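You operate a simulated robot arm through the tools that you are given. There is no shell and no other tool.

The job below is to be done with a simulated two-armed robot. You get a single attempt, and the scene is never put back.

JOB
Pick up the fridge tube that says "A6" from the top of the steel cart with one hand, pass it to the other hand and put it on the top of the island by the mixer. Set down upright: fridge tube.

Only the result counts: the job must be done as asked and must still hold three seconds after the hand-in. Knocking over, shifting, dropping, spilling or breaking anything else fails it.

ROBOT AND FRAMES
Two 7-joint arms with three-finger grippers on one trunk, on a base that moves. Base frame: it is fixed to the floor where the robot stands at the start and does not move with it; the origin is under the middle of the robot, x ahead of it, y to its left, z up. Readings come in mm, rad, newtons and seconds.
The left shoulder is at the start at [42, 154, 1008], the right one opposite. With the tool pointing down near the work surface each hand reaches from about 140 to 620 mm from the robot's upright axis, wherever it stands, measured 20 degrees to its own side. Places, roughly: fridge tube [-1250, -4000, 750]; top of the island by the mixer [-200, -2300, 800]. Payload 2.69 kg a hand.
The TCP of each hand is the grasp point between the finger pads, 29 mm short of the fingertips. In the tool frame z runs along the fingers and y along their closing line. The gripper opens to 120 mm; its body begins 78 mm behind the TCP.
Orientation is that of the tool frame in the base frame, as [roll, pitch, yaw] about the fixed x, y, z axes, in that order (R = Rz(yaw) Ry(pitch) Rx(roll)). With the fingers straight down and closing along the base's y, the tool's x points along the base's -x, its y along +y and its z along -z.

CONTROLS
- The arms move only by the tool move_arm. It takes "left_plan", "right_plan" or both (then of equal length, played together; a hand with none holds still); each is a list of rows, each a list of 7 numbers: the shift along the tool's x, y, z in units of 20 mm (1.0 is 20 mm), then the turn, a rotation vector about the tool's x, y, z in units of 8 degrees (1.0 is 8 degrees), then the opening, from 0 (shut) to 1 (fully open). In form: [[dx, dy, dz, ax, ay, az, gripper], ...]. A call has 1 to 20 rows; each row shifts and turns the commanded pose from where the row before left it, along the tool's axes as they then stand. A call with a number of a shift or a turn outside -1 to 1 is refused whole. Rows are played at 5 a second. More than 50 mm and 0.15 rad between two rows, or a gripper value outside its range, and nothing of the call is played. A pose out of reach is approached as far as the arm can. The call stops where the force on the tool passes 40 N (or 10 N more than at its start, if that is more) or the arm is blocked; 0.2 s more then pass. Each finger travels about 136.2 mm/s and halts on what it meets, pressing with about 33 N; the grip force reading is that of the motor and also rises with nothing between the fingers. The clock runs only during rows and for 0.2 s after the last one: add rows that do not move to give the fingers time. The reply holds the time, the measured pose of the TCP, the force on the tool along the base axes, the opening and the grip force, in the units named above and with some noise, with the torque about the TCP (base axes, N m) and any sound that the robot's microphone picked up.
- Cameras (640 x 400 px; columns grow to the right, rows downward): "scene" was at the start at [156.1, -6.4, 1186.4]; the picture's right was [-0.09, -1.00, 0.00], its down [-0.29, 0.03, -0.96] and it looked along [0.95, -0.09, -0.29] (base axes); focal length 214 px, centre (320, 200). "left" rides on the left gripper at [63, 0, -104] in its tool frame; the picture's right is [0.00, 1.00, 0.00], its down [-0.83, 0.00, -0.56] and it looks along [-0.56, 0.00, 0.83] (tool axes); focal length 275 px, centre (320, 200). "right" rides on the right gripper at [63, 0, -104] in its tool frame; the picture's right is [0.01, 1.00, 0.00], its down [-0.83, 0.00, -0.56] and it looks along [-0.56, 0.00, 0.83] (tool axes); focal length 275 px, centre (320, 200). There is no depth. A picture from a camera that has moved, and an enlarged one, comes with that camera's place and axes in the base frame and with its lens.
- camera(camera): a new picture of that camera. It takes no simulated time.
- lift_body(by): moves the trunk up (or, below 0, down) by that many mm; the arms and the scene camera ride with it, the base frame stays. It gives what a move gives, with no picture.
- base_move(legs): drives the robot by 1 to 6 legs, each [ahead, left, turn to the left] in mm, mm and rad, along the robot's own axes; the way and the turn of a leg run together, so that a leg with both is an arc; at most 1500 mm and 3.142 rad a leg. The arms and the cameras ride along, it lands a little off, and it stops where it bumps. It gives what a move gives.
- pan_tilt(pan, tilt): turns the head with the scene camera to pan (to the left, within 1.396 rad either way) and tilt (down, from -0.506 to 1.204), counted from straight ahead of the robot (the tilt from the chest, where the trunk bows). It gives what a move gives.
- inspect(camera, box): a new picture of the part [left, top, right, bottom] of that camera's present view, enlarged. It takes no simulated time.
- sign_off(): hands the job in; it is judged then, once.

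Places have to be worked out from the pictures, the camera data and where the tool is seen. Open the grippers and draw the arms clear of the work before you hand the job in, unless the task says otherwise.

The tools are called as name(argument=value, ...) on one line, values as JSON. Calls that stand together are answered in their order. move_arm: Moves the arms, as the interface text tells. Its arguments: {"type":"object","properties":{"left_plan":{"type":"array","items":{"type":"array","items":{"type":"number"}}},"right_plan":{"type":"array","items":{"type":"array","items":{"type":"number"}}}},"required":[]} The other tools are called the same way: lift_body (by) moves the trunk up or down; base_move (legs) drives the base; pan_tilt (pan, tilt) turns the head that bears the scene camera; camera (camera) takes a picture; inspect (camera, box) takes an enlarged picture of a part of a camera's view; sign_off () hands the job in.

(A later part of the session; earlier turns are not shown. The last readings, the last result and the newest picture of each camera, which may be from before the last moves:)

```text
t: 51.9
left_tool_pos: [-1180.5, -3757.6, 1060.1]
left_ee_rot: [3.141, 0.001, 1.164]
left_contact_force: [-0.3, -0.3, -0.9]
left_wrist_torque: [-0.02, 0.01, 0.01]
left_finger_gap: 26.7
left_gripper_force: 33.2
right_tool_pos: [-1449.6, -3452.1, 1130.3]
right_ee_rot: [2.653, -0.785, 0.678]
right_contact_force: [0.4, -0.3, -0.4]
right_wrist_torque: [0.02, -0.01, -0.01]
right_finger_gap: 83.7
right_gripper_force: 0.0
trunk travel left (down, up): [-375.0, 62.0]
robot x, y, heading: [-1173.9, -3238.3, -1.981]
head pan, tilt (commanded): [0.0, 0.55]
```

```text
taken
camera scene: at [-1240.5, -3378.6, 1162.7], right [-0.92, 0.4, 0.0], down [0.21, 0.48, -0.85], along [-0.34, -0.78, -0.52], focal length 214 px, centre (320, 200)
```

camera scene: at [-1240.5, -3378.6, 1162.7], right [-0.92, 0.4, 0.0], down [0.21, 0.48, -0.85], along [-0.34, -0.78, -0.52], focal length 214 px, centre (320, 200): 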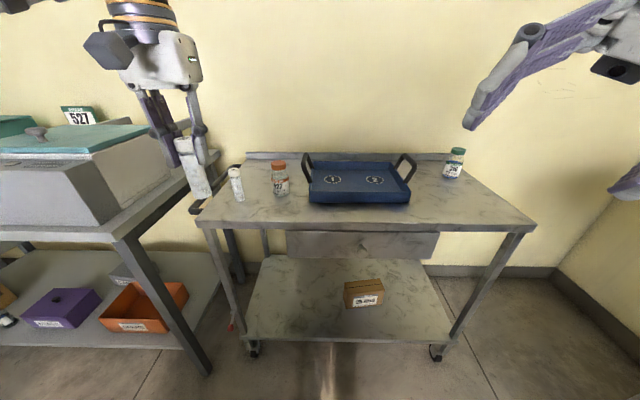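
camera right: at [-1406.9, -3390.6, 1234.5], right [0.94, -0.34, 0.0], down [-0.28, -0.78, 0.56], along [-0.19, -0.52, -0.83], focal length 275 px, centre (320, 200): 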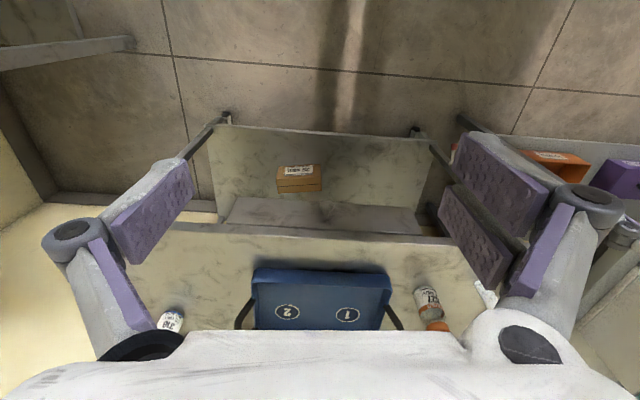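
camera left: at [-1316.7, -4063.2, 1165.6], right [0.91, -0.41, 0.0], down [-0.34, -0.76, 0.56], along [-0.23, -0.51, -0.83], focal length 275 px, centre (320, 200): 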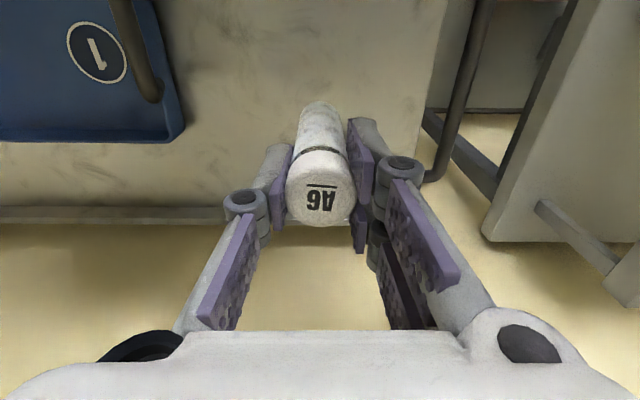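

The rotation is tracking well at the half-way point. I'll play the remaining 7 rows.

move_arm(right_plan=[[0, 0, 0, -0.577, 0.577, 0.577, 0.7], [0, 0, 0, -0.577, 0.577, 0.577, 0.7], [0, 0, 0, -0.577, 0.577, 0.577, 0.7], [0, 0, 0, -0.577, 0.577, 0.577, 0.7], [0, 0, 0, -0.577, 0.577, 0.577, 0.7], [0, 0, 0, -0.577, 0.577, 0.577, 0.7], [0, 0, 0, -0.577, 0.577, 0.577, 0.7], [0, 0, 0, 0, 0, 0, 0.7]])

pan_tilt(pan=-0.15, tilt=0.35)

camera(camera="scene")

camera(camera="right")

```text
t: 53.7
left_tool_pos: [-1180.9, -3758.4, 1060.4]
left_ee_rot: [-3.142, 0.0, 1.164]
left_contact_force: [-0.6, 0.4, -0.6]
left_wrist_torque: [0.01, 0.0, 0.01]
left_finger_gap: 26.6
left_gripper_force: 32.8
right_tool_pos: [-1449.3, -3452.0, 1130.4]
right_ee_rot: [-0.327, -1.569, 3.062]
right_contact_force: [0.1, 0.4, -0.4]
right_wrist_torque: [-0.02, 0.0, -0.02]
right_finger_gap: 84.1
right_gripper_force: 0.0
trunk travel left (down, up): [-375.0, 62.0]
robot x, y, heading: [-1179.3, -3237.4, -1.981]
head pan, tilt (commanded): [0.0, 0.55]
```

```text
t: 54.4
left_tool_pos: [-1180.8, -3757.4, 1061.5]
left_ee_rot: [-3.141, 0.002, 1.166]
left_contact_force: [0.3, -0.1, -0.7]
left_wrist_torque: [-0.01, 0.03, -0.02]
left_finger_gap: 26.5
left_gripper_force: 33.1
right_tool_pos: [-1449.8, -3452.6, 1131.9]
right_ee_rot: [0.311, -1.57, 2.423]
right_contact_force: [-0.1, -0.2, 0.9]
right_wrist_torque: [-0.01, 0.03, -0.01]
right_finger_gap: 84.0
right_gripper_force: 0.0
trunk travel left (down, up): [-375.0, 62.0]
robot x, y, heading: [-1179.2, -3239.8, -1.974]
head pan, tilt (commanded): [-0.15, 0.351]
```

```text
taken
camera scene: at [-1253.9, -3375.4, 1180.9], right [-0.85, 0.53, 0.0], down [0.18, 0.29, -0.94], along [-0.5, -0.8, -0.34], focal length 214 px, centre (320, 200)
```

scene: 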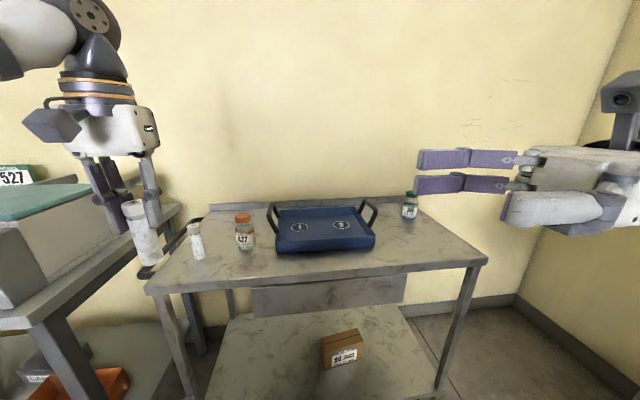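

```text
taken
camera right: at [-1545.3, -3410.3, 1193.3], right [-0.4, -0.92, 0.01], down [-0.51, 0.22, -0.83], along [0.76, -0.33, -0.55], focal length 275 px, centre (320, 200)
```

right: 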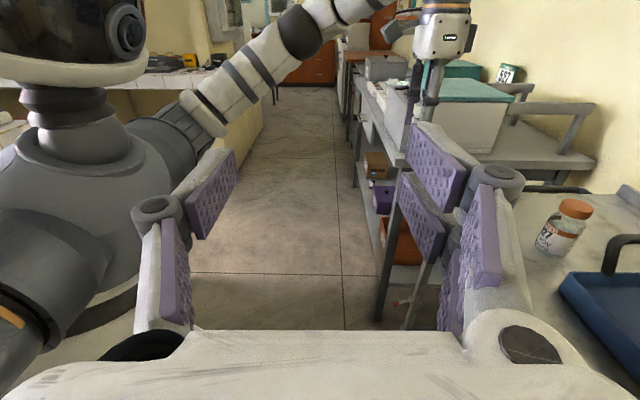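

The right hand now points left with its camera on top. I'll pan to it to measure the gripper's thickness, since it will set the tube down in a tilted side grip.

pan_tilt(pan=-0.8, tilt=0.2)

camera(camera="scene")

```text
t: 55.5
left_tool_pos: [-1181.3, -3758.9, 1061.2]
left_ee_rot: [3.14, -0.001, 1.163]
left_contact_force: [0.5, 0.2, -0.6]
left_wrist_torque: [0.02, -0.01, -0.01]
left_finger_gap: 26.6
left_gripper_force: 33.1
right_tool_pos: [-1448.9, -3452.6, 1130.8]
right_ee_rot: [0.424, -1.57, 2.309]
right_contact_force: [0.2, -0.1, 0.4]
right_wrist_torque: [0.02, 0.0, 0.02]
right_finger_gap: 83.7
right_gripper_force: 0.1
trunk travel left (down, up): [-375.0, 62.0]
robot x, y, heading: [-1180.9, -3239.7, -1.978]
head pan, tilt (commanded): [-0.799, 0.201]
```

```text
taken
camera scene: at [-1291.7, -3329.6, 1194.9], right [-0.36, 0.93, 0.0], down [0.19, 0.07, -0.98], along [-0.92, -0.35, -0.2], focal length 214 px, centre (320, 200)
```

scene: 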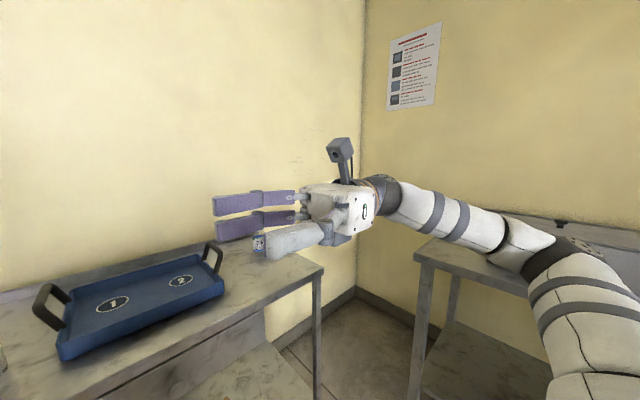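

inspect(camera="scene", box=[200, 120, 420, 260])

```text
2.86 times, centred on (310, 190) of scene
camera zoom: at [-1291.7, -3329.6, 1194.9], right [-0.36, 0.93, 0.0], down [0.19, 0.07, -0.98], along [-0.92, -0.35, -0.2], focal length 613 px, centre (349, 229)
```

zoom: 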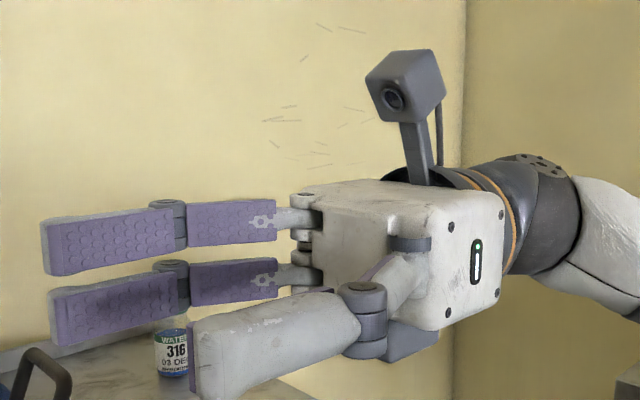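

The gripper body is thin (about ±28 mm) and the finger pair about ±22 mm, so a side grip tilted 10° down, ~33 mm above the tube's base, will work. I'll bring the left hand (tube) to about 400 mm ahead/60 mm left, and the right hand to a waiting pose ~130 mm to its right.

move_arm(left_plan=[[0.475, -0.897, 0, 0, 0, 0, 0], [0.475, -0.897, 0, 0, 0, 0, 0], [0.475, -0.897, 0, 0, 0, 0, 0], [0.475, -0.897, 0, 0, 0, 0, 0], [0.475, -0.897, 0, 0, 0, 0, 0], [0.475, -0.897, 0, 0, 0, 0, 0], [0.475, -0.897, 0, 0, 0, 0, 0], [0.475, -0.897, 0, 0, 0, 0, 0], [0, 0, 0, 0, 0, 0, 0]])

pan_tilt(pan=0.0, tilt=0.3)

camera(camera="scene")

```text
t: 57.5
left_tool_pos: [-1283.2, -3632.6, 1061.8]
left_ee_rot: [-3.14, 0.002, 1.164]
left_contact_force: [0.2, 0.5, 0.3]
left_wrist_torque: [0.01, 0.0, 0.0]
left_finger_gap: 26.5
left_gripper_force: 33.2
right_tool_pos: [-1448.6, -3452.0, 1131.4]
right_ee_rot: [0.437, -1.568, 2.299]
right_contact_force: [-0.1, -0.1, -0.8]
right_wrist_torque: [0.01, -0.01, 0.0]
right_finger_gap: 84.0
right_gripper_force: 0.2
trunk travel left (down, up): [-375.0, 62.0]
robot x, y, heading: [-1181.7, -3239.3, -1.976]
head pan, tilt (commanded): [-0.799, 0.201]
```

```text
t: 58.6
left_tool_pos: [-1282.4, -3633.1, 1062.1]
left_ee_rot: [-3.141, 0.002, 1.164]
left_contact_force: [0.1, -0.8, -0.2]
left_wrist_torque: [0.0, 0.0, -0.02]
left_finger_gap: 26.4
left_gripper_force: 33.3
right_tool_pos: [-1448.9, -3451.9, 1131.7]
right_ee_rot: [0.427, -1.569, 2.31]
right_contact_force: [-0.1, 0.3, 1.4]
right_wrist_torque: [0.04, 0.02, -0.02]
right_finger_gap: 84.0
right_gripper_force: 0.0
trunk travel left (down, up): [-375.0, 62.0]
robot x, y, heading: [-1179.1, -3241.0, -1.975]
head pan, tilt (commanded): [0.0, 0.3]
```

```text
taken
camera scene: at [-1241.7, -3382.0, 1185.7], right [-0.92, 0.4, 0.0], down [0.12, 0.27, -0.96], along [-0.38, -0.88, -0.3], focal length 214 px, centre (320, 200)
```

scene: 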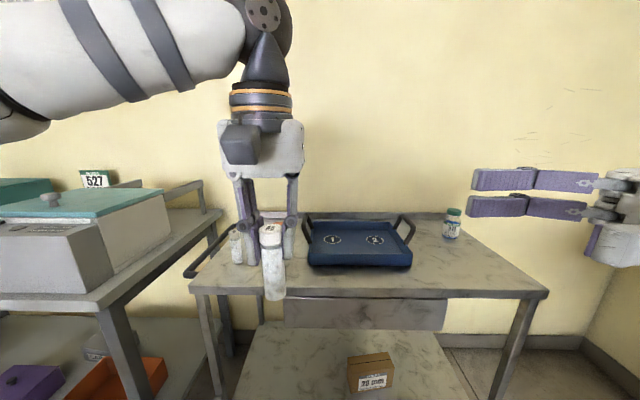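

The tube is in front of the robot. I'll zoom in to measure how far it hangs below the left fingertips.

inspect(camera="scene", box=[190, 110, 350, 310])

```text
2.00 times, centred on (270, 210) of scene
camera zoom: at [-1241.7, -3382.0, 1185.7], right [-0.92, 0.4, 0.0], down [0.12, 0.27, -0.96], along [-0.38, -0.88, -0.3], focal length 429 px, centre (420, 180)
```

zoom: 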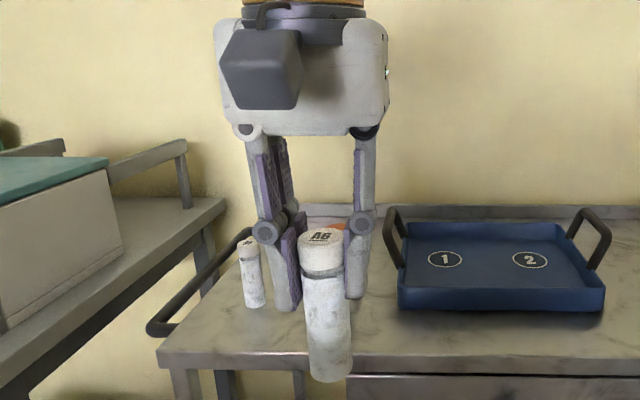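

Measured: tube base z≈971, left fingertips ≈60 mm above it, tube upright at 401 mm ahead/61 mm left. Now I'll move the right hand to its waiting pose about 130 mm to the right of the tube and tilt it 10° down.

move_arm(right_plan=[[-0.867, 0.84, 0.7625, 0, 0, 0, 0.7], [-0.867, 0.84, 0.7625, 0, 0, 0, 0.7], [-0.867, 0.84, 0.7625, 0, 0, 0, 0.7], [-0.867, 0.84, 0.7625, 0, 0, 0, 0.7], [-0.867, 0.84, 0.7625, 0, 0, 0, 0.7], [-0.867, 0.84, 0.7625, 0, 0, 0, 0.7], [0, 0, 0, 0, -0.625, 0, 0.7], [0, 0, 0, 0, -0.625, 0, 0.7], [0, 0, 0, 0, 0, 0, 0.7]])

camera(camera="scene")

camera(camera="right")

```text
t: 60.6
left_tool_pos: [-1281.4, -3631.7, 1061.0]
left_ee_rot: [-3.141, -0.001, 1.165]
left_contact_force: [0.8, 0.6, -0.2]
left_wrist_torque: [-0.03, 0.0, 0.04]
left_finger_gap: 26.8
left_gripper_force: 32.1
right_tool_pos: [-1404.6, -3580.6, 1029.2]
right_ee_rot: [3.138, -1.395, -0.406]
right_contact_force: [-0.1, 0.5, 1.1]
right_wrist_torque: [-0.01, 0.0, -0.02]
right_finger_gap: 83.8
right_gripper_force: 0.0
trunk travel left (down, up): [-375.0, 62.0]
robot x, y, heading: [-1186.1, -3240.3, -1.977]
head pan, tilt (commanded): [0.0, 0.3]
```

```text
taken
camera scene: at [-1241.8, -3382.0, 1185.6], right [-0.92, 0.4, 0.0], down [0.12, 0.27, -0.96], along [-0.38, -0.88, -0.3], focal length 214 px, centre (320, 200)
```

scene: 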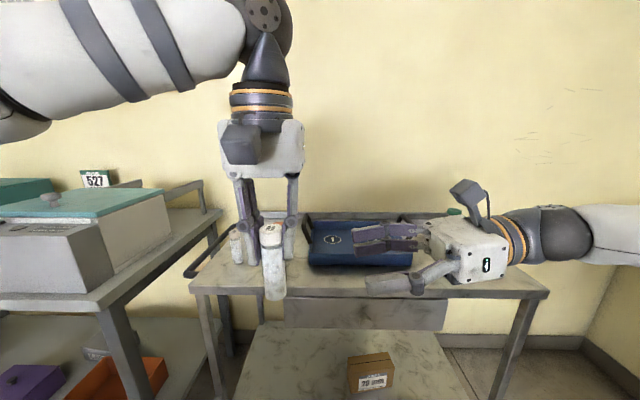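

```text
taken
camera right: at [-1489.7, -3543.9, 1107.5], right [-0.4, -0.92, 0.0], down [-0.64, 0.27, -0.72], along [0.66, -0.29, -0.69], focal length 275 px, centre (320, 200)
```

right: 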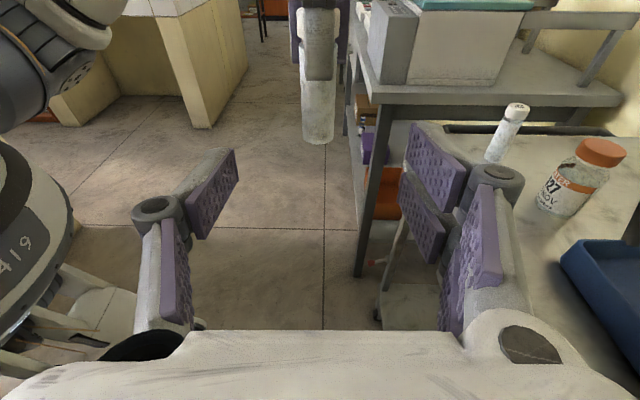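

The right camera shows the tube centred in column 318, so alignment is within 2 mm; base z ≈ 972 confirmed. I'll advance the right hand 90 mm along its tool axis and check before the final 30 mm.

move_arm(right_plan=[[0, 0, 0.9, 0, 0, 0, 0.7], [0, 0, 0.9, 0, 0, 0, 0.7], [0, 0, 0.9, 0, 0, 0, 0.7], [0, 0, 0.9, 0, 0, 0, 0.7], [0, 0, 0.9, 0, 0, 0, 0.7], [0, 0, 0, 0, 0, 0, 0.7]])

camera(camera="right")

inspect(camera="scene", box=[190, 120, 510, 320])

```text
t: 62.0
left_tool_pos: [-1283.2, -3633.0, 1061.2]
left_ee_rot: [-3.141, 0.0, 1.163]
left_contact_force: [-1.0, 0.2, -0.4]
left_wrist_torque: [-0.01, -0.01, -0.03]
left_finger_gap: 26.4
left_gripper_force: 33.0
right_tool_pos: [-1325.0, -3614.9, 1011.6]
right_ee_rot: [3.137, -1.399, -0.403]
right_contact_force: [-0.4, 0.0, -0.4]
right_wrist_torque: [0.04, -0.01, 0.01]
right_finger_gap: 83.9
right_gripper_force: 0.1
trunk travel left (down, up): [-375.0, 62.0]
robot x, y, heading: [-1182.1, -3236.5, -1.98]
head pan, tilt (commanded): [0.0, 0.3]
```

```text
taken
camera right: at [-1408.6, -3580.1, 1090.9], right [-0.39, -0.92, 0.01], down [-0.64, 0.27, -0.72], along [0.66, -0.29, -0.69], focal length 275 px, centre (320, 200)
```

right: 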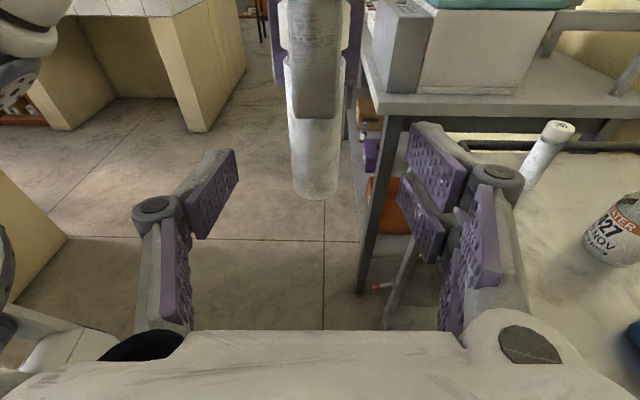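

```text
2.00 times, centred on (350, 220) of scene
camera zoom: at [-1241.7, -3381.9, 1185.7], right [-0.92, 0.4, 0.0], down [0.12, 0.27, -0.96], along [-0.38, -0.88, -0.3], focal length 429 px, centre (260, 160)
```

zoom: 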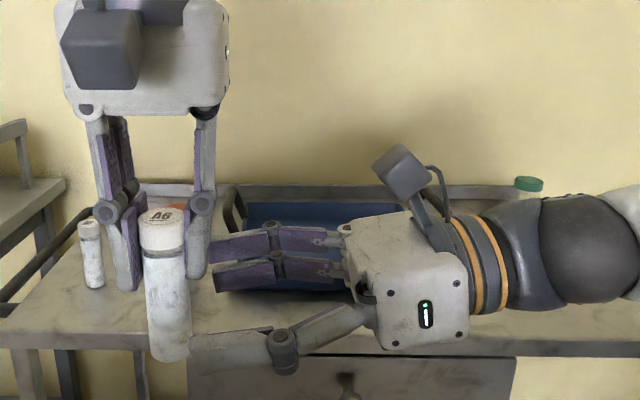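

Alignment still good; the tube is ~47 mm beyond the right TCP. I'll advance the last ~32 mm so the tube sits on the outer half of the pads, then check.

move_arm(right_plan=[[0, -0.07, 0.53, 0, 0, 0, 0.7], [0, -0.07, 0.53, 0, 0, 0, 0.7], [0, 0, 0.52, 0, 0, 0, 0.7], [0, 0, 0, 0, 0, 0, 0.7]])

camera(camera="right")

inspect(camera="scene", box=[190, 120, 510, 320])

```text
t: 63.0
left_tool_pos: [-1282.4, -3632.3, 1060.7]
left_ee_rot: [-3.141, 0.0, 1.164]
left_contact_force: [-0.4, 0.2, -0.5]
left_wrist_torque: [0.0, 0.01, 0.02]
left_finger_gap: 26.7
left_gripper_force: 33.3
right_tool_pos: [-1293.5, -3627.9, 1006.9]
right_ee_rot: [3.136, -1.399, -0.401]
right_contact_force: [-0.2, 0.2, 0.8]
right_wrist_torque: [0.01, -0.02, -0.01]
right_finger_gap: 83.9
right_gripper_force: 0.1
trunk travel left (down, up): [-375.0, 62.0]
robot x, y, heading: [-1179.4, -3238.3, -1.976]
head pan, tilt (commanded): [0.0, 0.3]
```

```text
taken
camera right: at [-1378.7, -3590.0, 1085.8], right [-0.39, -0.92, 0.01], down [-0.64, 0.27, -0.72], along [0.66, -0.29, -0.69], focal length 275 px, centre (320, 200)
```

right: 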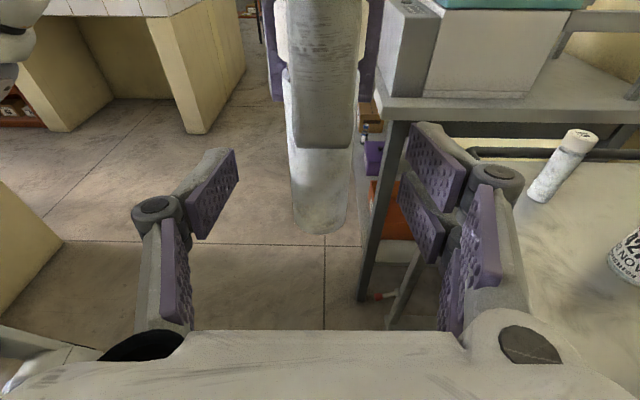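

```text
2.00 times, centred on (350, 220) of scene
camera zoom: at [-1241.7, -3382.0, 1185.7], right [-0.92, 0.4, 0.0], down [0.12, 0.27, -0.96], along [-0.38, -0.88, -0.3], focal length 429 px, centre (260, 160)
```

zoom: 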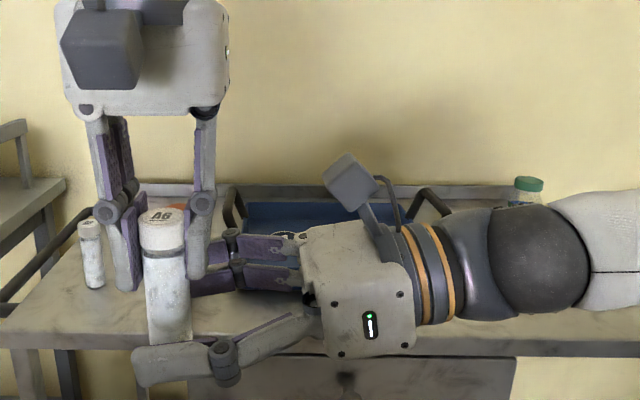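

The tube axis is ~12 mm beyond the right TCP, well between its open fingers and below the left fingertips. I'll close the right gripper on the lower part of the tube.

move_arm(right_plan=[[0, 0, 0, 0, 0, 0, 0.5], [0, 0, 0, 0, 0, 0, 0.35], [0, 0, 0, 0, 0, 0, 0.25], [0, 0, 0, 0, 0, 0, 0.15], [0, 0, 0, 0, 0, 0, 0.0], [0, 0, 0, 0, 0, 0, 0.0], [0, 0, 0, 0, 0, 0, 0.0]])

camera(camera="right")

inspect(camera="scene", box=[190, 120, 510, 320])

```text
t: 64.6
left_tool_pos: [-1282.6, -3633.2, 1060.7]
left_ee_rot: [3.141, -0.001, 1.165]
left_contact_force: [0.5, 1.8, -0.4]
left_wrist_torque: [0.03, 0.0, -0.01]
left_finger_gap: 26.5
left_gripper_force: 33.4
right_tool_pos: [-1295.0, -3626.8, 1006.5]
right_ee_rot: [3.14, -1.397, -0.402]
right_contact_force: [-0.6, -2.9, 0.5]
right_wrist_torque: [0.12, -0.01, -0.01]
right_finger_gap: 23.8
right_gripper_force: 33.1
trunk travel left (down, up): [-375.0, 62.0]
robot x, y, heading: [-1180.9, -3238.3, -1.978]
head pan, tilt (commanded): [0.0, 0.3]
```

```text
taken
camera right: at [-1378.9, -3590.1, 1085.7], right [-0.4, -0.92, 0.01], down [-0.64, 0.27, -0.72], along [0.66, -0.29, -0.69], focal length 275 px, centre (320, 200)
```

right: 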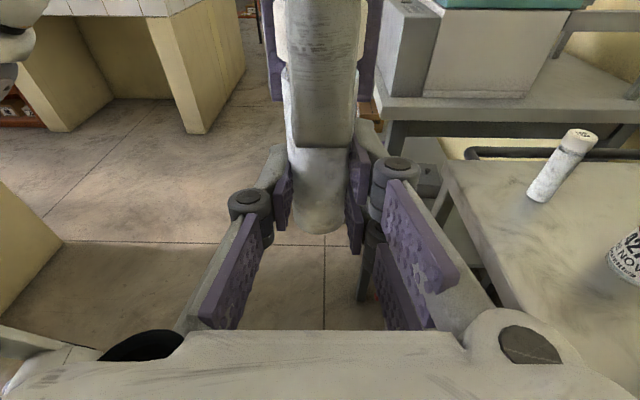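

```text
2.00 times, centred on (350, 220) of scene
camera zoom: at [-1241.6, -3382.0, 1185.7], right [-0.92, 0.4, 0.0], down [0.12, 0.27, -0.96], along [-0.38, -0.88, -0.3], focal length 429 px, centre (260, 160)
```

zoom: 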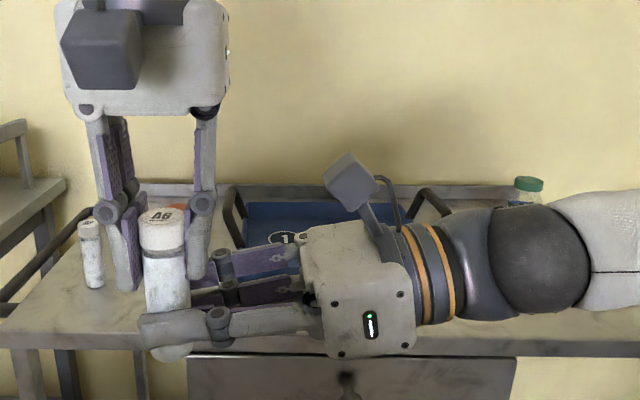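

Both hands now hold the tube (right gap 23.8 mm on the body, left 26.5 mm on the cap), with only small contact forces. I'll open the left gripper gradually and check the tube stays in the right hand.

move_arm(left_plan=[[0, 0, 0, 0, 0, 0, 0.24], [0, 0, 0, 0, 0, 0, 0.28], [0, 0, 0, 0, 0, 0, 0.34], [0, 0, 0, 0, 0, 0, 0.4], [0, 0, 0, 0, 0, 0, 0.45], [0, 0, 0, 0, 0, 0, 0.45]])

camera(camera="right")

inspect(camera="scene", box=[190, 120, 510, 320])

```text
t: 66.0
left_tool_pos: [-1283.4, -3633.5, 1061.3]
left_ee_rot: [-3.141, -0.001, 1.163]
left_contact_force: [0.6, 0.9, -0.1]
left_wrist_torque: [0.01, 0.02, -0.02]
left_finger_gap: 53.9
left_gripper_force: 0.1
right_tool_pos: [-1293.9, -3626.6, 1007.0]
right_ee_rot: [3.139, -1.398, -0.402]
right_contact_force: [-0.4, 0.1, -0.1]
right_wrist_torque: [0.03, 0.02, -0.02]
right_finger_gap: 23.8
right_gripper_force: 32.9
trunk travel left (down, up): [-375.0, 62.0]
robot x, y, heading: [-1179.6, -3239.3, -1.975]
head pan, tilt (commanded): [0.0, 0.3]
```

```text
taken
camera right: at [-1378.8, -3590.0, 1085.7], right [-0.39, -0.92, 0.01], down [-0.64, 0.27, -0.72], along [0.66, -0.29, -0.69], focal length 275 px, centre (320, 200)
```

right: 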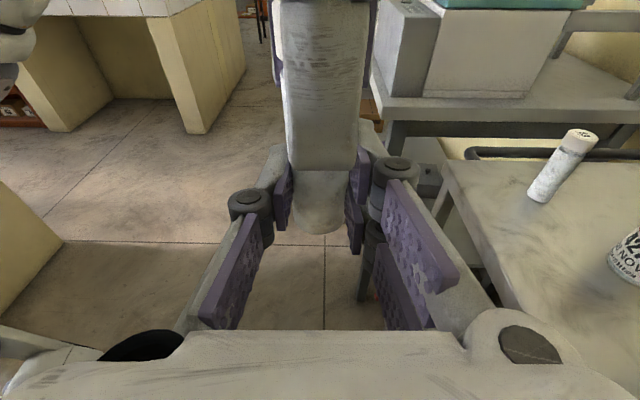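

```text
2.00 times, centred on (350, 220) of scene
camera zoom: at [-1241.6, -3382.0, 1185.7], right [-0.92, 0.4, 0.0], down [0.12, 0.27, -0.96], along [-0.38, -0.88, -0.3], focal length 429 px, centre (260, 160)
```

zoom: 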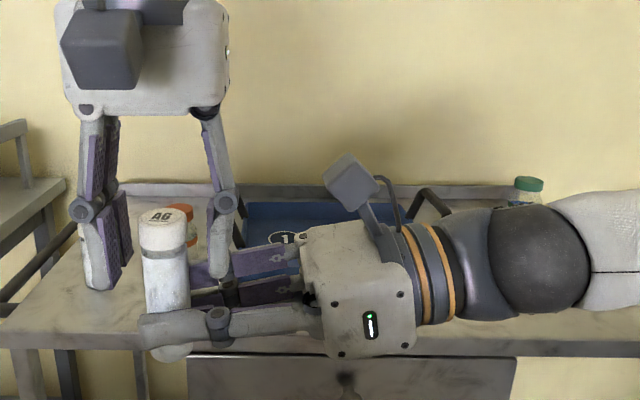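

The right hand holds the tube alone and steadily. I'll raise the left hand straight up 130 mm clear of the cap and then move it out to the left.

move_arm(left_plan=[[0, 0, -0.5, 0, 0, 0, 0.45], [0, 0, -0.9, 0, 0, 0, 0.45], [0, 0, -0.9, 0, 0, 0, 0.45], [0, 0, -0.9, 0, 0, 0, 0.45], [0, 0, -0.9, 0, 0, 0, 0.45], [0, 0, -0.9, 0, 0, 0, 0.45], [0, 0, -0.9, 0, 0, 0, 0.45], [0, 0, -0.6, 0, 0, 0, 0.45]])

camera(camera="scene")

camera(camera="right")

```text
t: 67.8
left_tool_pos: [-1282.9, -3631.4, 1160.5]
left_ee_rot: [3.141, 0.0, 1.165]
left_contact_force: [-0.5, 0.5, 0.1]
left_wrist_torque: [0.01, -0.03, 0.0]
left_finger_gap: 53.9
left_gripper_force: 0.0
left hand out of reach, approached as far as the arm can: row 7, 8
right_tool_pos: [-1293.5, -3626.0, 1007.1]
right_ee_rot: [3.138, -1.398, -0.404]
right_contact_force: [-0.1, -0.4, -0.3]
right_wrist_torque: [-0.02, 0.01, 0.02]
right_finger_gap: 23.7
right_gripper_force: 33.1
trunk travel left (down, up): [-375.0, 62.0]
robot x, y, heading: [-1179.0, -3241.6, -1.977]
head pan, tilt (commanded): [0.0, 0.3]
```

```text
taken
camera scene: at [-1241.7, -3381.9, 1185.7], right [-0.92, 0.4, 0.0], down [0.12, 0.27, -0.96], along [-0.38, -0.88, -0.3], focal length 214 px, centre (320, 200)
```

scene: 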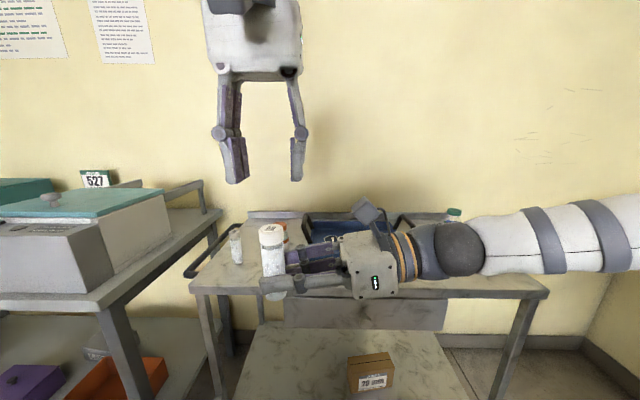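

```text
taken
camera right: at [-1378.8, -3589.9, 1085.7], right [-0.39, -0.92, 0.01], down [-0.64, 0.27, -0.72], along [0.66, -0.29, -0.69], focal length 275 px, centre (320, 200)
```

right: 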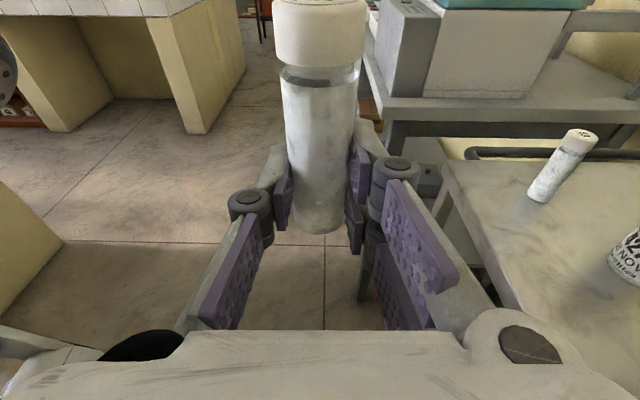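

Hand-over is done: the right hand holds the tube upright and the left hand is clear above. I'll move the left hand out to the left and look over to the island side.

move_arm(left_plan=[[0.3, 0.9, 0, 0, 0, 0, 0.45], [0.3, 0.9, 0, 0, 0, 0, 0.45], [0.3, 0.9, 0, 0, 0, 0, 0.45], [0.3, 0.9, 0, 0, 0, 0, 0.3], [0.3, 0.9, 0.5, 0, 0, 0, 0.2], [0.3, 0.9, 0.9, 0, 0, 0, 0.2], [0.3, 0.9, 0.9, 0, 0, 0, 0.2], [0, 0, 0.9, 0, 0, 0, 0.2], [0, 0, 0.9, 0, 0, 0, 0.2]])

pan_tilt(pan=1.39, tilt=0.4)

camera(camera="scene")

```text
t: 69.8
left_tool_pos: [-1151.1, -3648.2, 1069.5]
left_ee_rot: [3.141, -0.001, 1.165]
left_contact_force: [0.0, 0.2, 0.1]
left_wrist_torque: [-0.02, 0.01, -0.04]
left_finger_gap: 24.0
left_gripper_force: 0.1
left hand out of reach, approached as far as the arm can: row 4
right_tool_pos: [-1292.9, -3626.6, 1005.9]
right_ee_rot: [3.139, -1.399, -0.403]
right_contact_force: [-1.0, -0.2, -0.4]
right_wrist_torque: [-0.03, 0.0, -0.04]
right_finger_gap: 23.9
right_gripper_force: 33.2
trunk travel left (down, up): [-375.0, 62.0]
robot x, y, heading: [-1176.2, -3238.7, -1.98]
head pan, tilt (commanded): [0.0, 0.3]
```

```text
t: 71.3
left_tool_pos: [-1152.1, -3647.3, 1070.5]
left_ee_rot: [-3.14, 0.0, 1.165]
left_contact_force: [0.6, -0.1, 0.0]
left_wrist_torque: [0.0, 0.01, 0.0]
left_finger_gap: 24.1
left_gripper_force: 0.1
right_tool_pos: [-1293.7, -3627.0, 1006.6]
right_ee_rot: [3.138, -1.398, -0.403]
right_contact_force: [0.5, -0.4, 0.1]
right_wrist_torque: [0.0, 0.02, -0.01]
right_finger_gap: 23.8
right_gripper_force: 32.9
trunk travel left (down, up): [-375.0, 62.0]
robot x, y, heading: [-1177.0, -3238.8, -1.984]
head pan, tilt (commanded): [1.389, 0.4]
```

```text
taken
camera scene: at [-1127.7, -3347.8, 1176.4], right [-0.56, -0.83, 0.0], down [-0.32, 0.22, -0.92], along [0.77, -0.51, -0.39], focal length 214 px, centre (320, 200)
```

scene: 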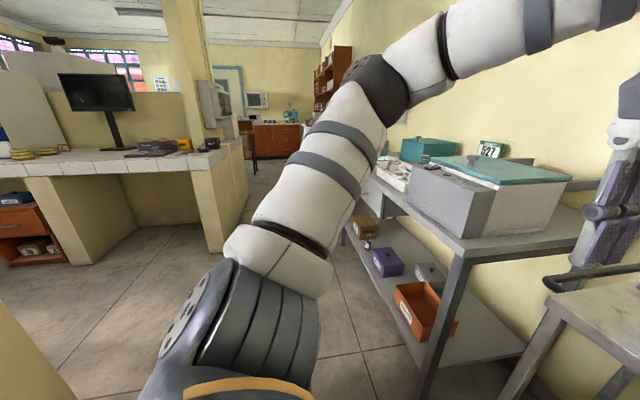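

The left arm is parked to the side. I'll retrace my way: strafe right 200 mm and reverse along the aisle, in two stages, to get abreast of the island target.

base_move(legs=[[0, -200, 0], [-500, 0, 0]])

pan_tilt(pan=1.2, tilt=0.4)

camera(camera="scene")

camera(camera="right")

```text
t: 76.0
left_tool_pos: [-1140.7, -3111.2, 1071.0]
left_ee_rot: [3.14, 0.0, 1.155]
left_contact_force: [0.2, -0.1, 0.2]
left_wrist_torque: [-0.01, -0.01, -0.03]
left_finger_gap: 23.9
left_gripper_force: 0.1
right_tool_pos: [-1283.9, -3090.1, 1007.8]
right_ee_rot: [3.136, -1.397, -0.408]
right_contact_force: [0.4, 0.7, 0.4]
right_wrist_torque: [0.01, 0.0, -0.01]
right_finger_gap: 23.8
right_gripper_force: 33.3
trunk travel left (down, up): [-375.0, 62.0]
robot x, y, heading: [-1166.6, -2701.9, -1.985]
head pan, tilt (commanded): [1.389, 0.4]
```

```text
t: 76.8
left_tool_pos: [-1140.5, -3112.5, 1069.8]
left_ee_rot: [-3.141, 0.0, 1.155]
left_contact_force: [-0.2, 0.3, 1.1]
left_wrist_torque: [-0.03, 0.0, 0.02]
left_finger_gap: 24.0
left_gripper_force: 0.0
right_tool_pos: [-1283.3, -3088.3, 1006.3]
right_ee_rot: [3.139, -1.398, -0.411]
right_contact_force: [0.2, -0.6, 0.1]
right_wrist_torque: [-0.03, 0.0, 0.02]
right_finger_gap: 24.1
right_gripper_force: 33.3
trunk travel left (down, up): [-375.0, 62.0]
robot x, y, heading: [-1165.4, -2702.7, -1.986]
head pan, tilt (commanded): [1.201, 0.4]
```

```text
taken
camera scene: at [-1126.3, -2825.4, 1176.4], right [-0.71, -0.71, 0.0], down [-0.28, 0.27, -0.92], along [0.65, -0.65, -0.39], focal length 214 px, centre (320, 200)
```

scene: 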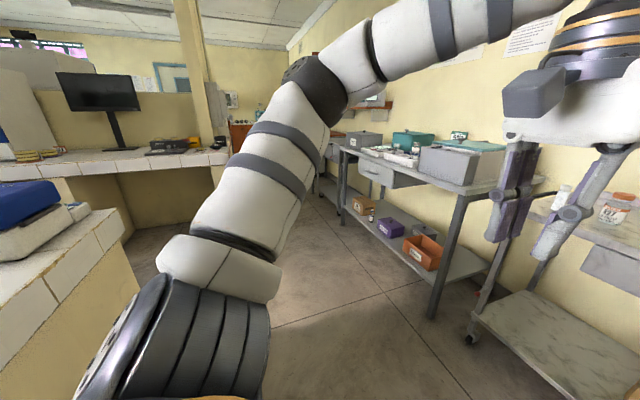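

```text
taken
camera right: at [-1368.1, -3052.4, 1085.7], right [-0.4, -0.92, 0.01], down [-0.63, 0.27, -0.72], along [0.66, -0.29, -0.69], focal length 275 px, centre (320, 200)
```

right: 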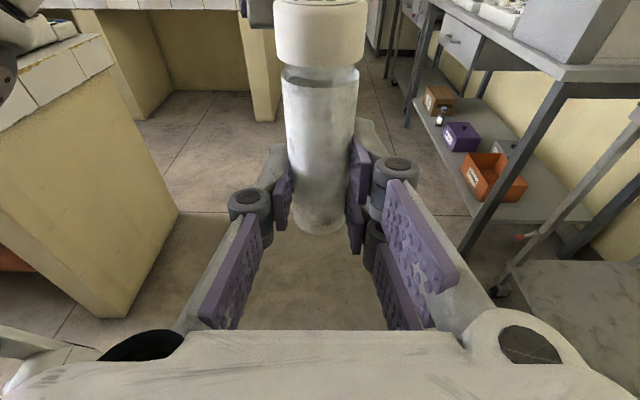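

The island end is now to the left, with ample space. I'll reverse another 500 mm and look at the island top near the mixer.

base_move(legs=[[-500, 0, 0]])

pan_tilt(pan=0.9, tilt=0.5)

camera(camera="scene")

camera(camera="right")

```text
t: 79.7
left_tool_pos: [-941.5, -2660.6, 1070.6]
left_ee_rot: [3.14, -0.001, 1.162]
left_contact_force: [-0.5, 0.5, 0.1]
left_wrist_torque: [-0.02, 0.0, 0.0]
left_finger_gap: 24.0
left_gripper_force: 0.0
right_tool_pos: [-1084.2, -2638.5, 1007.1]
right_ee_rot: [3.136, -1.397, -0.403]
right_contact_force: [0.0, 0.9, -0.8]
right_wrist_torque: [0.02, 0.01, -0.02]
right_finger_gap: 23.8
right_gripper_force: 33.3
trunk travel left (down, up): [-375.0, 62.0]
robot x, y, heading: [-967.3, -2253.3, -1.983]
head pan, tilt (commanded): [1.201, 0.4]
```

```text
t: 80.5
left_tool_pos: [-941.6, -2659.6, 1070.0]
left_ee_rot: [3.141, -0.001, 1.163]
left_contact_force: [-0.4, -0.6, 0.7]
left_wrist_torque: [0.0, 0.0, -0.02]
left_finger_gap: 24.2
left_gripper_force: 0.1
right_tool_pos: [-1084.2, -2638.7, 1007.4]
right_ee_rot: [3.137, -1.397, -0.405]
right_contact_force: [-0.6, -0.5, -1.1]
right_wrist_torque: [0.01, 0.02, 0.04]
right_finger_gap: 23.9
right_gripper_force: 33.7
trunk travel left (down, up): [-375.0, 62.0]
robot x, y, heading: [-970.0, -2249.5, -1.981]
head pan, tilt (commanded): [0.901, 0.499]
```

```text
taken
camera scene: at [-951.2, -2388.3, 1167.3], right [-0.88, -0.47, 0.0], down [-0.23, 0.42, -0.88], along [0.41, -0.77, -0.48], focal length 214 px, centre (320, 200)
```

scene: 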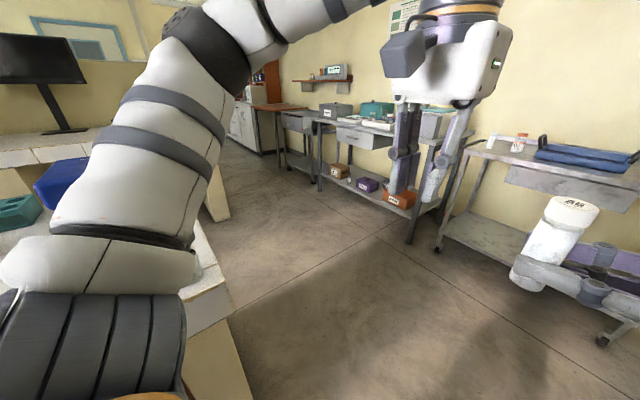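

```text
taken
camera right: at [-1169.0, -2601.4, 1085.7], right [-0.4, -0.92, 0.01], down [-0.64, 0.27, -0.72], along [0.66, -0.29, -0.69], focal length 275 px, centre (320, 200)
```

right: 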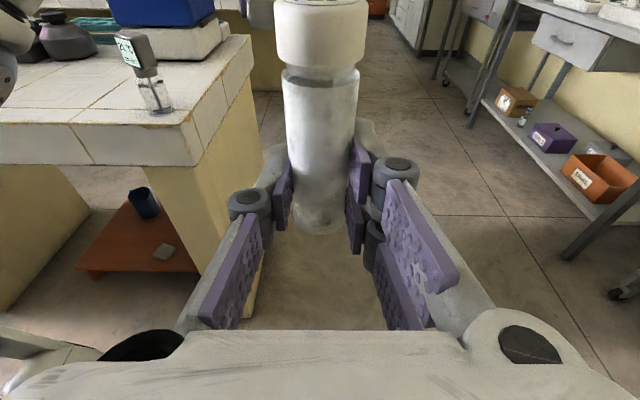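

The right camera shows a labelled vial-like object standing on the island near its end corner (≈[-600,-2525], top ≈ z 970). To turn safely I'll lift the trunk 60 mm, strafe 80 mm away from the island, then turn left to face it.

lift_body(by=60)

base_move(legs=[[0, -80, 0], [0, 0, 1.57]])

pan_tilt(pan=0.0, tilt=0.4)

camera(camera="scene")

camera(camera="left")

```text
t: 81.5
left_tool_pos: [-941.3, -2660.4, 1129.7]
left_ee_rot: [3.14, -0.004, 1.16]
left_contact_force: [0.1, -0.1, -0.9]
left_wrist_torque: [0.03, -0.02, 0.0]
left_finger_gap: 24.1
left_gripper_force: 0.1
right_tool_pos: [-1085.0, -2638.7, 1065.4]
right_ee_rot: [-3.127, -1.399, -0.428]
right_contact_force: [-0.2, -0.4, -1.0]
right_wrist_torque: [0.0, -0.04, 0.04]
right_finger_gap: 23.9
right_gripper_force: 33.0
trunk travel left (down, up): [-435.0, 2.0]
robot x, y, heading: [-966.4, -2250.0, -1.977]
head pan, tilt (commanded): [0.901, 0.499]
```

```text
t: 86.5
left_tool_pos: [-632.1, -2201.6, 1130.9]
left_ee_rot: [-3.141, 0.001, 2.714]
left_contact_force: [-0.5, 0.1, 0.2]
left_wrist_torque: [0.04, 0.01, -0.01]
left_finger_gap: 23.9
left_gripper_force: 0.0
right_tool_pos: [-654.8, -2344.6, 1067.2]
right_ee_rot: [3.139, -1.397, 1.148]
right_contact_force: [0.4, -0.9, -1.0]
right_wrist_torque: [0.0, -0.01, -0.02]
right_finger_gap: 24.1
right_gripper_force: 33.5
trunk travel left (down, up): [-435.0, 2.0]
robot x, y, heading: [-1041.2, -2221.8, -0.426]
head pan, tilt (commanded): [0.901, 0.499]
```

```text
t: 87.7
left_tool_pos: [-630.4, -2201.5, 1131.2]
left_ee_rot: [3.141, 0.0, 2.714]
left_contact_force: [0.3, 0.0, -0.5]
left_wrist_torque: [0.02, 0.03, -0.01]
left_finger_gap: 24.2
left_gripper_force: 0.1
right_tool_pos: [-654.8, -2344.8, 1066.6]
right_ee_rot: [3.138, -1.398, 1.145]
right_contact_force: [0.3, 0.1, -0.5]
right_wrist_torque: [-0.03, 0.01, 0.01]
right_finger_gap: 24.0
right_gripper_force: 32.8
trunk travel left (down, up): [-435.0, 2.0]
robot x, y, heading: [-1034.8, -2220.4, -0.425]
head pan, tilt (commanded): [0.0, 0.4]
```

```text
taken
camera scene: at [-951.1, -2259.3, 1244.7], right [-0.41, -0.91, 0.0], down [-0.35, 0.16, -0.92], along [0.84, -0.38, -0.39], focal length 214 px, centre (320, 200)
```

scene: 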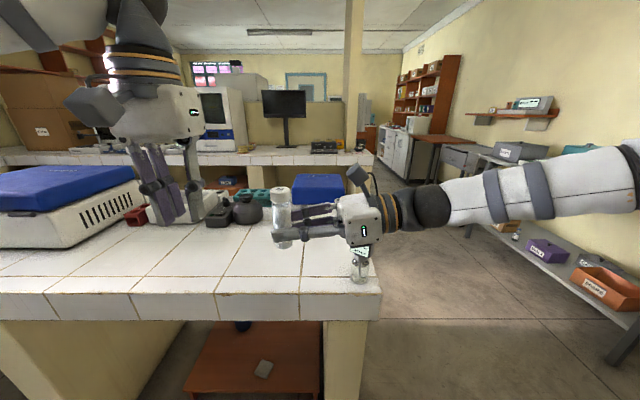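

```text
taken
camera left: at [-688.6, -2175.4, 1234.5], right [0.42, 0.91, 0.0], down [0.75, -0.35, 0.56], along [0.5, -0.23, -0.83], focal length 275 px, centre (320, 200)
```

left: 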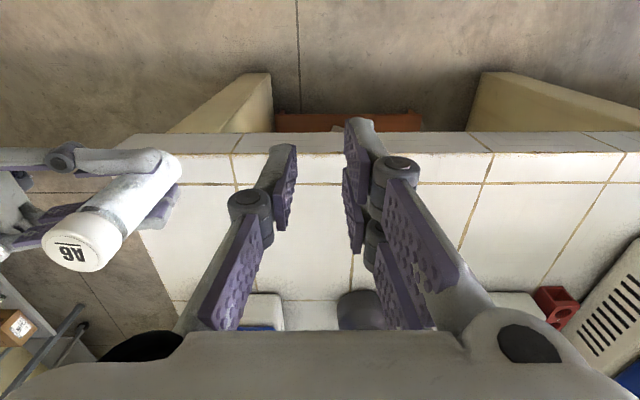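

Now facing the island: I estimate its top at z≈840 and its near edge ≈480 mm ahead of the robot axis. I'll zoom in on the mixer area and the free tile around it.

inspect(camera="scene", box=[120, 150, 400, 325])

inspect(camera="scene", box=[190, 170, 360, 276])

```text
2.29 times, centred on (260, 238) of scene
camera zoom: at [-951.1, -2259.3, 1244.7], right [-0.41, -0.91, 0.0], down [-0.35, 0.16, -0.92], along [0.84, -0.38, -0.39], focal length 490 px, centre (457, 114)
```

zoom: 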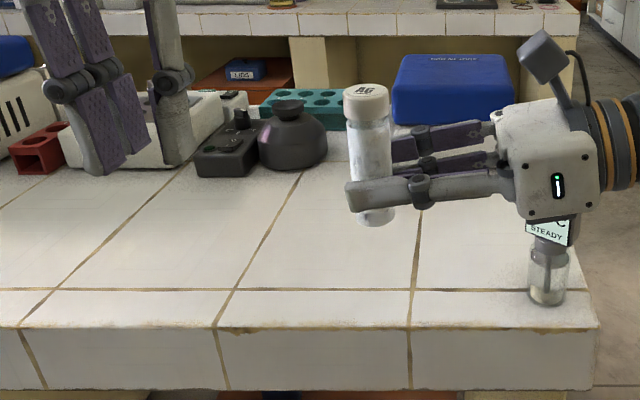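

```text
3.76 times, centred on (275, 223) of scene
camera zoom: at [-951.1, -2259.3, 1244.7], right [-0.41, -0.91, 0.0], down [-0.35, 0.16, -0.92], along [0.84, -0.38, -0.39], focal length 807 px, centre (489, 113)
```

zoom: 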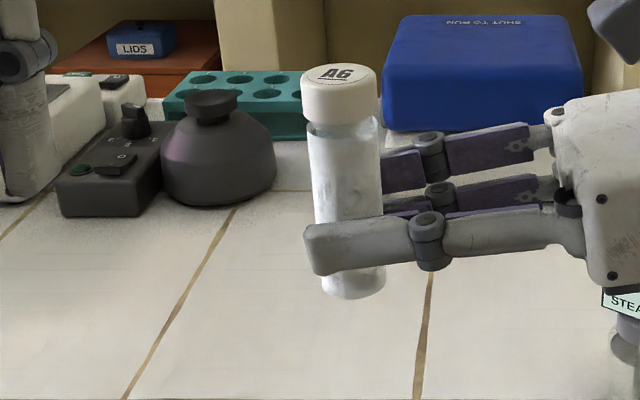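

The mixer (black box with the bell-shaped head) sits about 790–900 mm ahead and 225–430 mm left of the robot axis; the tile in front of it is free. I'll extend the right hand forward 160 mm and right 80 mm at its present safe height, then turn it to point forward.

move_arm(right_plan=[[-0.077, 0.889, -0.438, 0, 0, 0, 0], [-0.077, 0.889, -0.438, 0, 0, 0, 0], [-0.077, 0.889, -0.438, 0, 0, 0, 0], [-0.077, 0.889, -0.438, 0, 0, 0, 0], [-0.077, 0.889, -0.438, 0, 0, 0, 0], [-0.077, 0.889, -0.438, 0, 0, 0, 0], [-0.077, 0.889, -0.438, 0, 0, 0, 0], [-0.077, 0.889, -0.438, 0, 0, 0, 0], [-0.077, 0.889, -0.438, 0, 0, 0, 0], [0, 0, 0, 0, 0, 0, 0]])

camera(camera="scene")

```text
t: 89.9
left_tool_pos: [-632.2, -2200.3, 1131.0]
left_ee_rot: [-3.142, 0.001, 2.714]
left_contact_force: [-0.1, 0.1, 0.7]
left_wrist_torque: [-0.04, -0.01, -0.01]
left_finger_gap: 23.9
left_gripper_force: 0.0
right_tool_pos: [-544.3, -2482.7, 1067.7]
right_ee_rot: [3.14, -1.399, 1.147]
right_contact_force: [0.6, -0.3, -0.5]
right_wrist_torque: [-0.01, 0.01, -0.02]
right_finger_gap: 24.0
right_gripper_force: 32.9
trunk travel left (down, up): [-435.0, 2.0]
robot x, y, heading: [-1039.6, -2223.7, -0.426]
head pan, tilt (commanded): [0.0, 0.4]
```

```text
taken
camera scene: at [-951.6, -2259.4, 1244.8], right [-0.41, -0.91, 0.0], down [-0.35, 0.16, -0.92], along [0.84, -0.38, -0.39], focal length 214 px, centre (320, 200)
```

scene: 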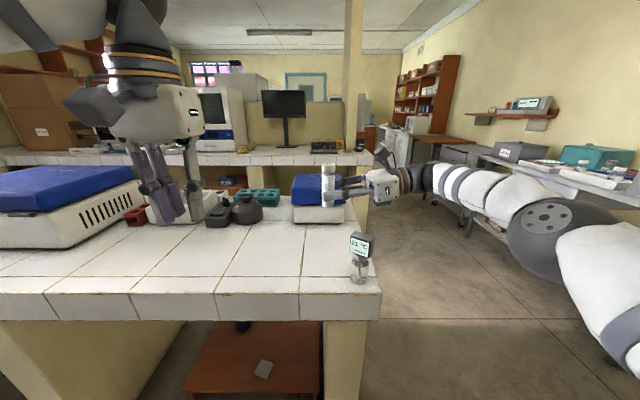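

The extended hand is fine and the corner object is a probe thermometer in a vial, well clear. Now I'll rotate the right hand −90° about the vertical so it points forward, keeping the tube upright.

move_arm(right_plan=[[0, 0, 0, -0.923, 0, 0.16, 0], [0, 0, 0, -0.923, 0, 0.16, 0], [0, 0, 0, -0.923, 0, 0.16, 0], [0, 0, 0, -0.923, 0, 0.16, 0], [0, 0, 0, -0.923, 0, 0.16, 0], [0, 0, 0, -0.923, 0, 0.16, 0]])

camera(camera="scene")

```text
t: 91.3
left_tool_pos: [-632.3, -2201.6, 1128.7]
left_ee_rot: [3.141, -0.001, 2.714]
left_contact_force: [0.4, -0.4, -0.2]
left_wrist_torque: [-0.02, -0.02, -0.03]
left_finger_gap: 24.0
left_gripper_force: 0.1
right_tool_pos: [-544.5, -2485.8, 1066.5]
right_ee_rot: [3.134, -1.395, 0.367]
right_contact_force: [-1.1, -0.4, -0.5]
right_wrist_torque: [0.01, 0.02, 0.02]
right_finger_gap: 24.2
right_gripper_force: 33.0
trunk travel left (down, up): [-435.0, 2.0]
robot x, y, heading: [-1039.2, -2221.1, -0.427]
head pan, tilt (commanded): [0.0, 0.4]
```

```text
taken
camera scene: at [-950.9, -2259.7, 1244.6], right [-0.41, -0.91, 0.0], down [-0.35, 0.16, -0.92], along [0.84, -0.38, -0.39], focal length 214 px, centre (320, 200)
```

scene: 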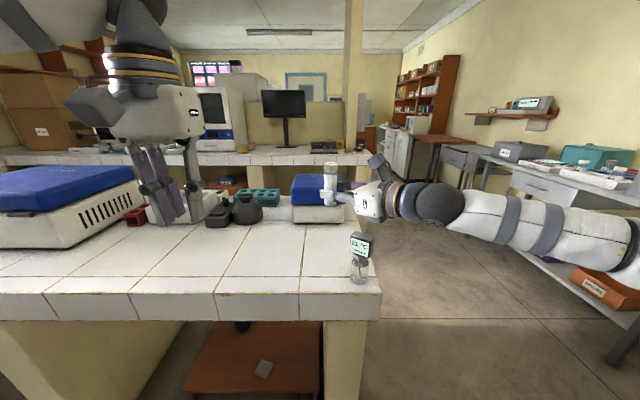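

Rotation is tracking with the tube upright. I'll complete the other 45°.

move_arm(right_plan=[[0, 0, 0, -0.923, 0, 0.16, 0], [0, 0, 0, -0.923, 0, 0.16, 0], [0, 0, 0, -0.923, 0, 0.16, 0], [0, 0, 0, -0.923, 0, 0.16, 0], [0, 0, 0, -0.923, 0, 0.16, 0], [0, 0, 0, -0.923, 0, 0.16, 0]])

camera(camera="scene")

camera(camera="right")

```text
t: 92.7
left_tool_pos: [-631.5, -2201.4, 1130.1]
left_ee_rot: [-3.141, -0.001, 2.715]
left_contact_force: [0.7, 0.2, 0.3]
left_wrist_torque: [0.0, 0.0, -0.02]
left_finger_gap: 24.0
left_gripper_force: 0.0
right_tool_pos: [-541.1, -2483.0, 1066.2]
right_ee_rot: [3.133, -1.401, -0.419]
right_contact_force: [0.6, 0.1, -0.2]
right_wrist_torque: [-0.01, 0.0, 0.01]
right_finger_gap: 24.0
right_gripper_force: 32.9
trunk travel left (down, up): [-435.0, 2.0]
robot x, y, heading: [-1038.1, -2218.0, -0.429]
head pan, tilt (commanded): [0.0, 0.4]
```

```text
taken
camera scene: at [-950.9, -2259.0, 1244.7], right [-0.41, -0.91, 0.0], down [-0.35, 0.16, -0.92], along [0.84, -0.38, -0.39], focal length 214 px, centre (320, 200)
```

scene: 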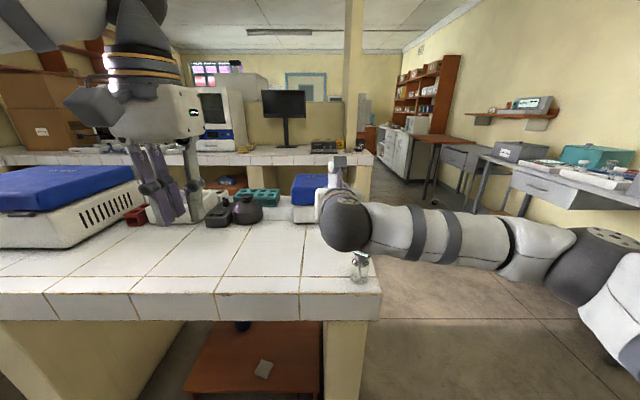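

```text
taken
camera right: at [-626.6, -2445.1, 1145.8], right [-0.41, -0.91, 0.01], down [-0.63, 0.28, -0.73], along [0.66, -0.3, -0.69], focal length 275 px, centre (320, 200)
```

right: 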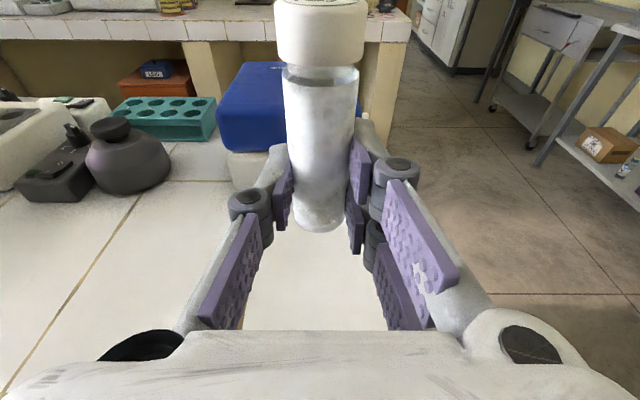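

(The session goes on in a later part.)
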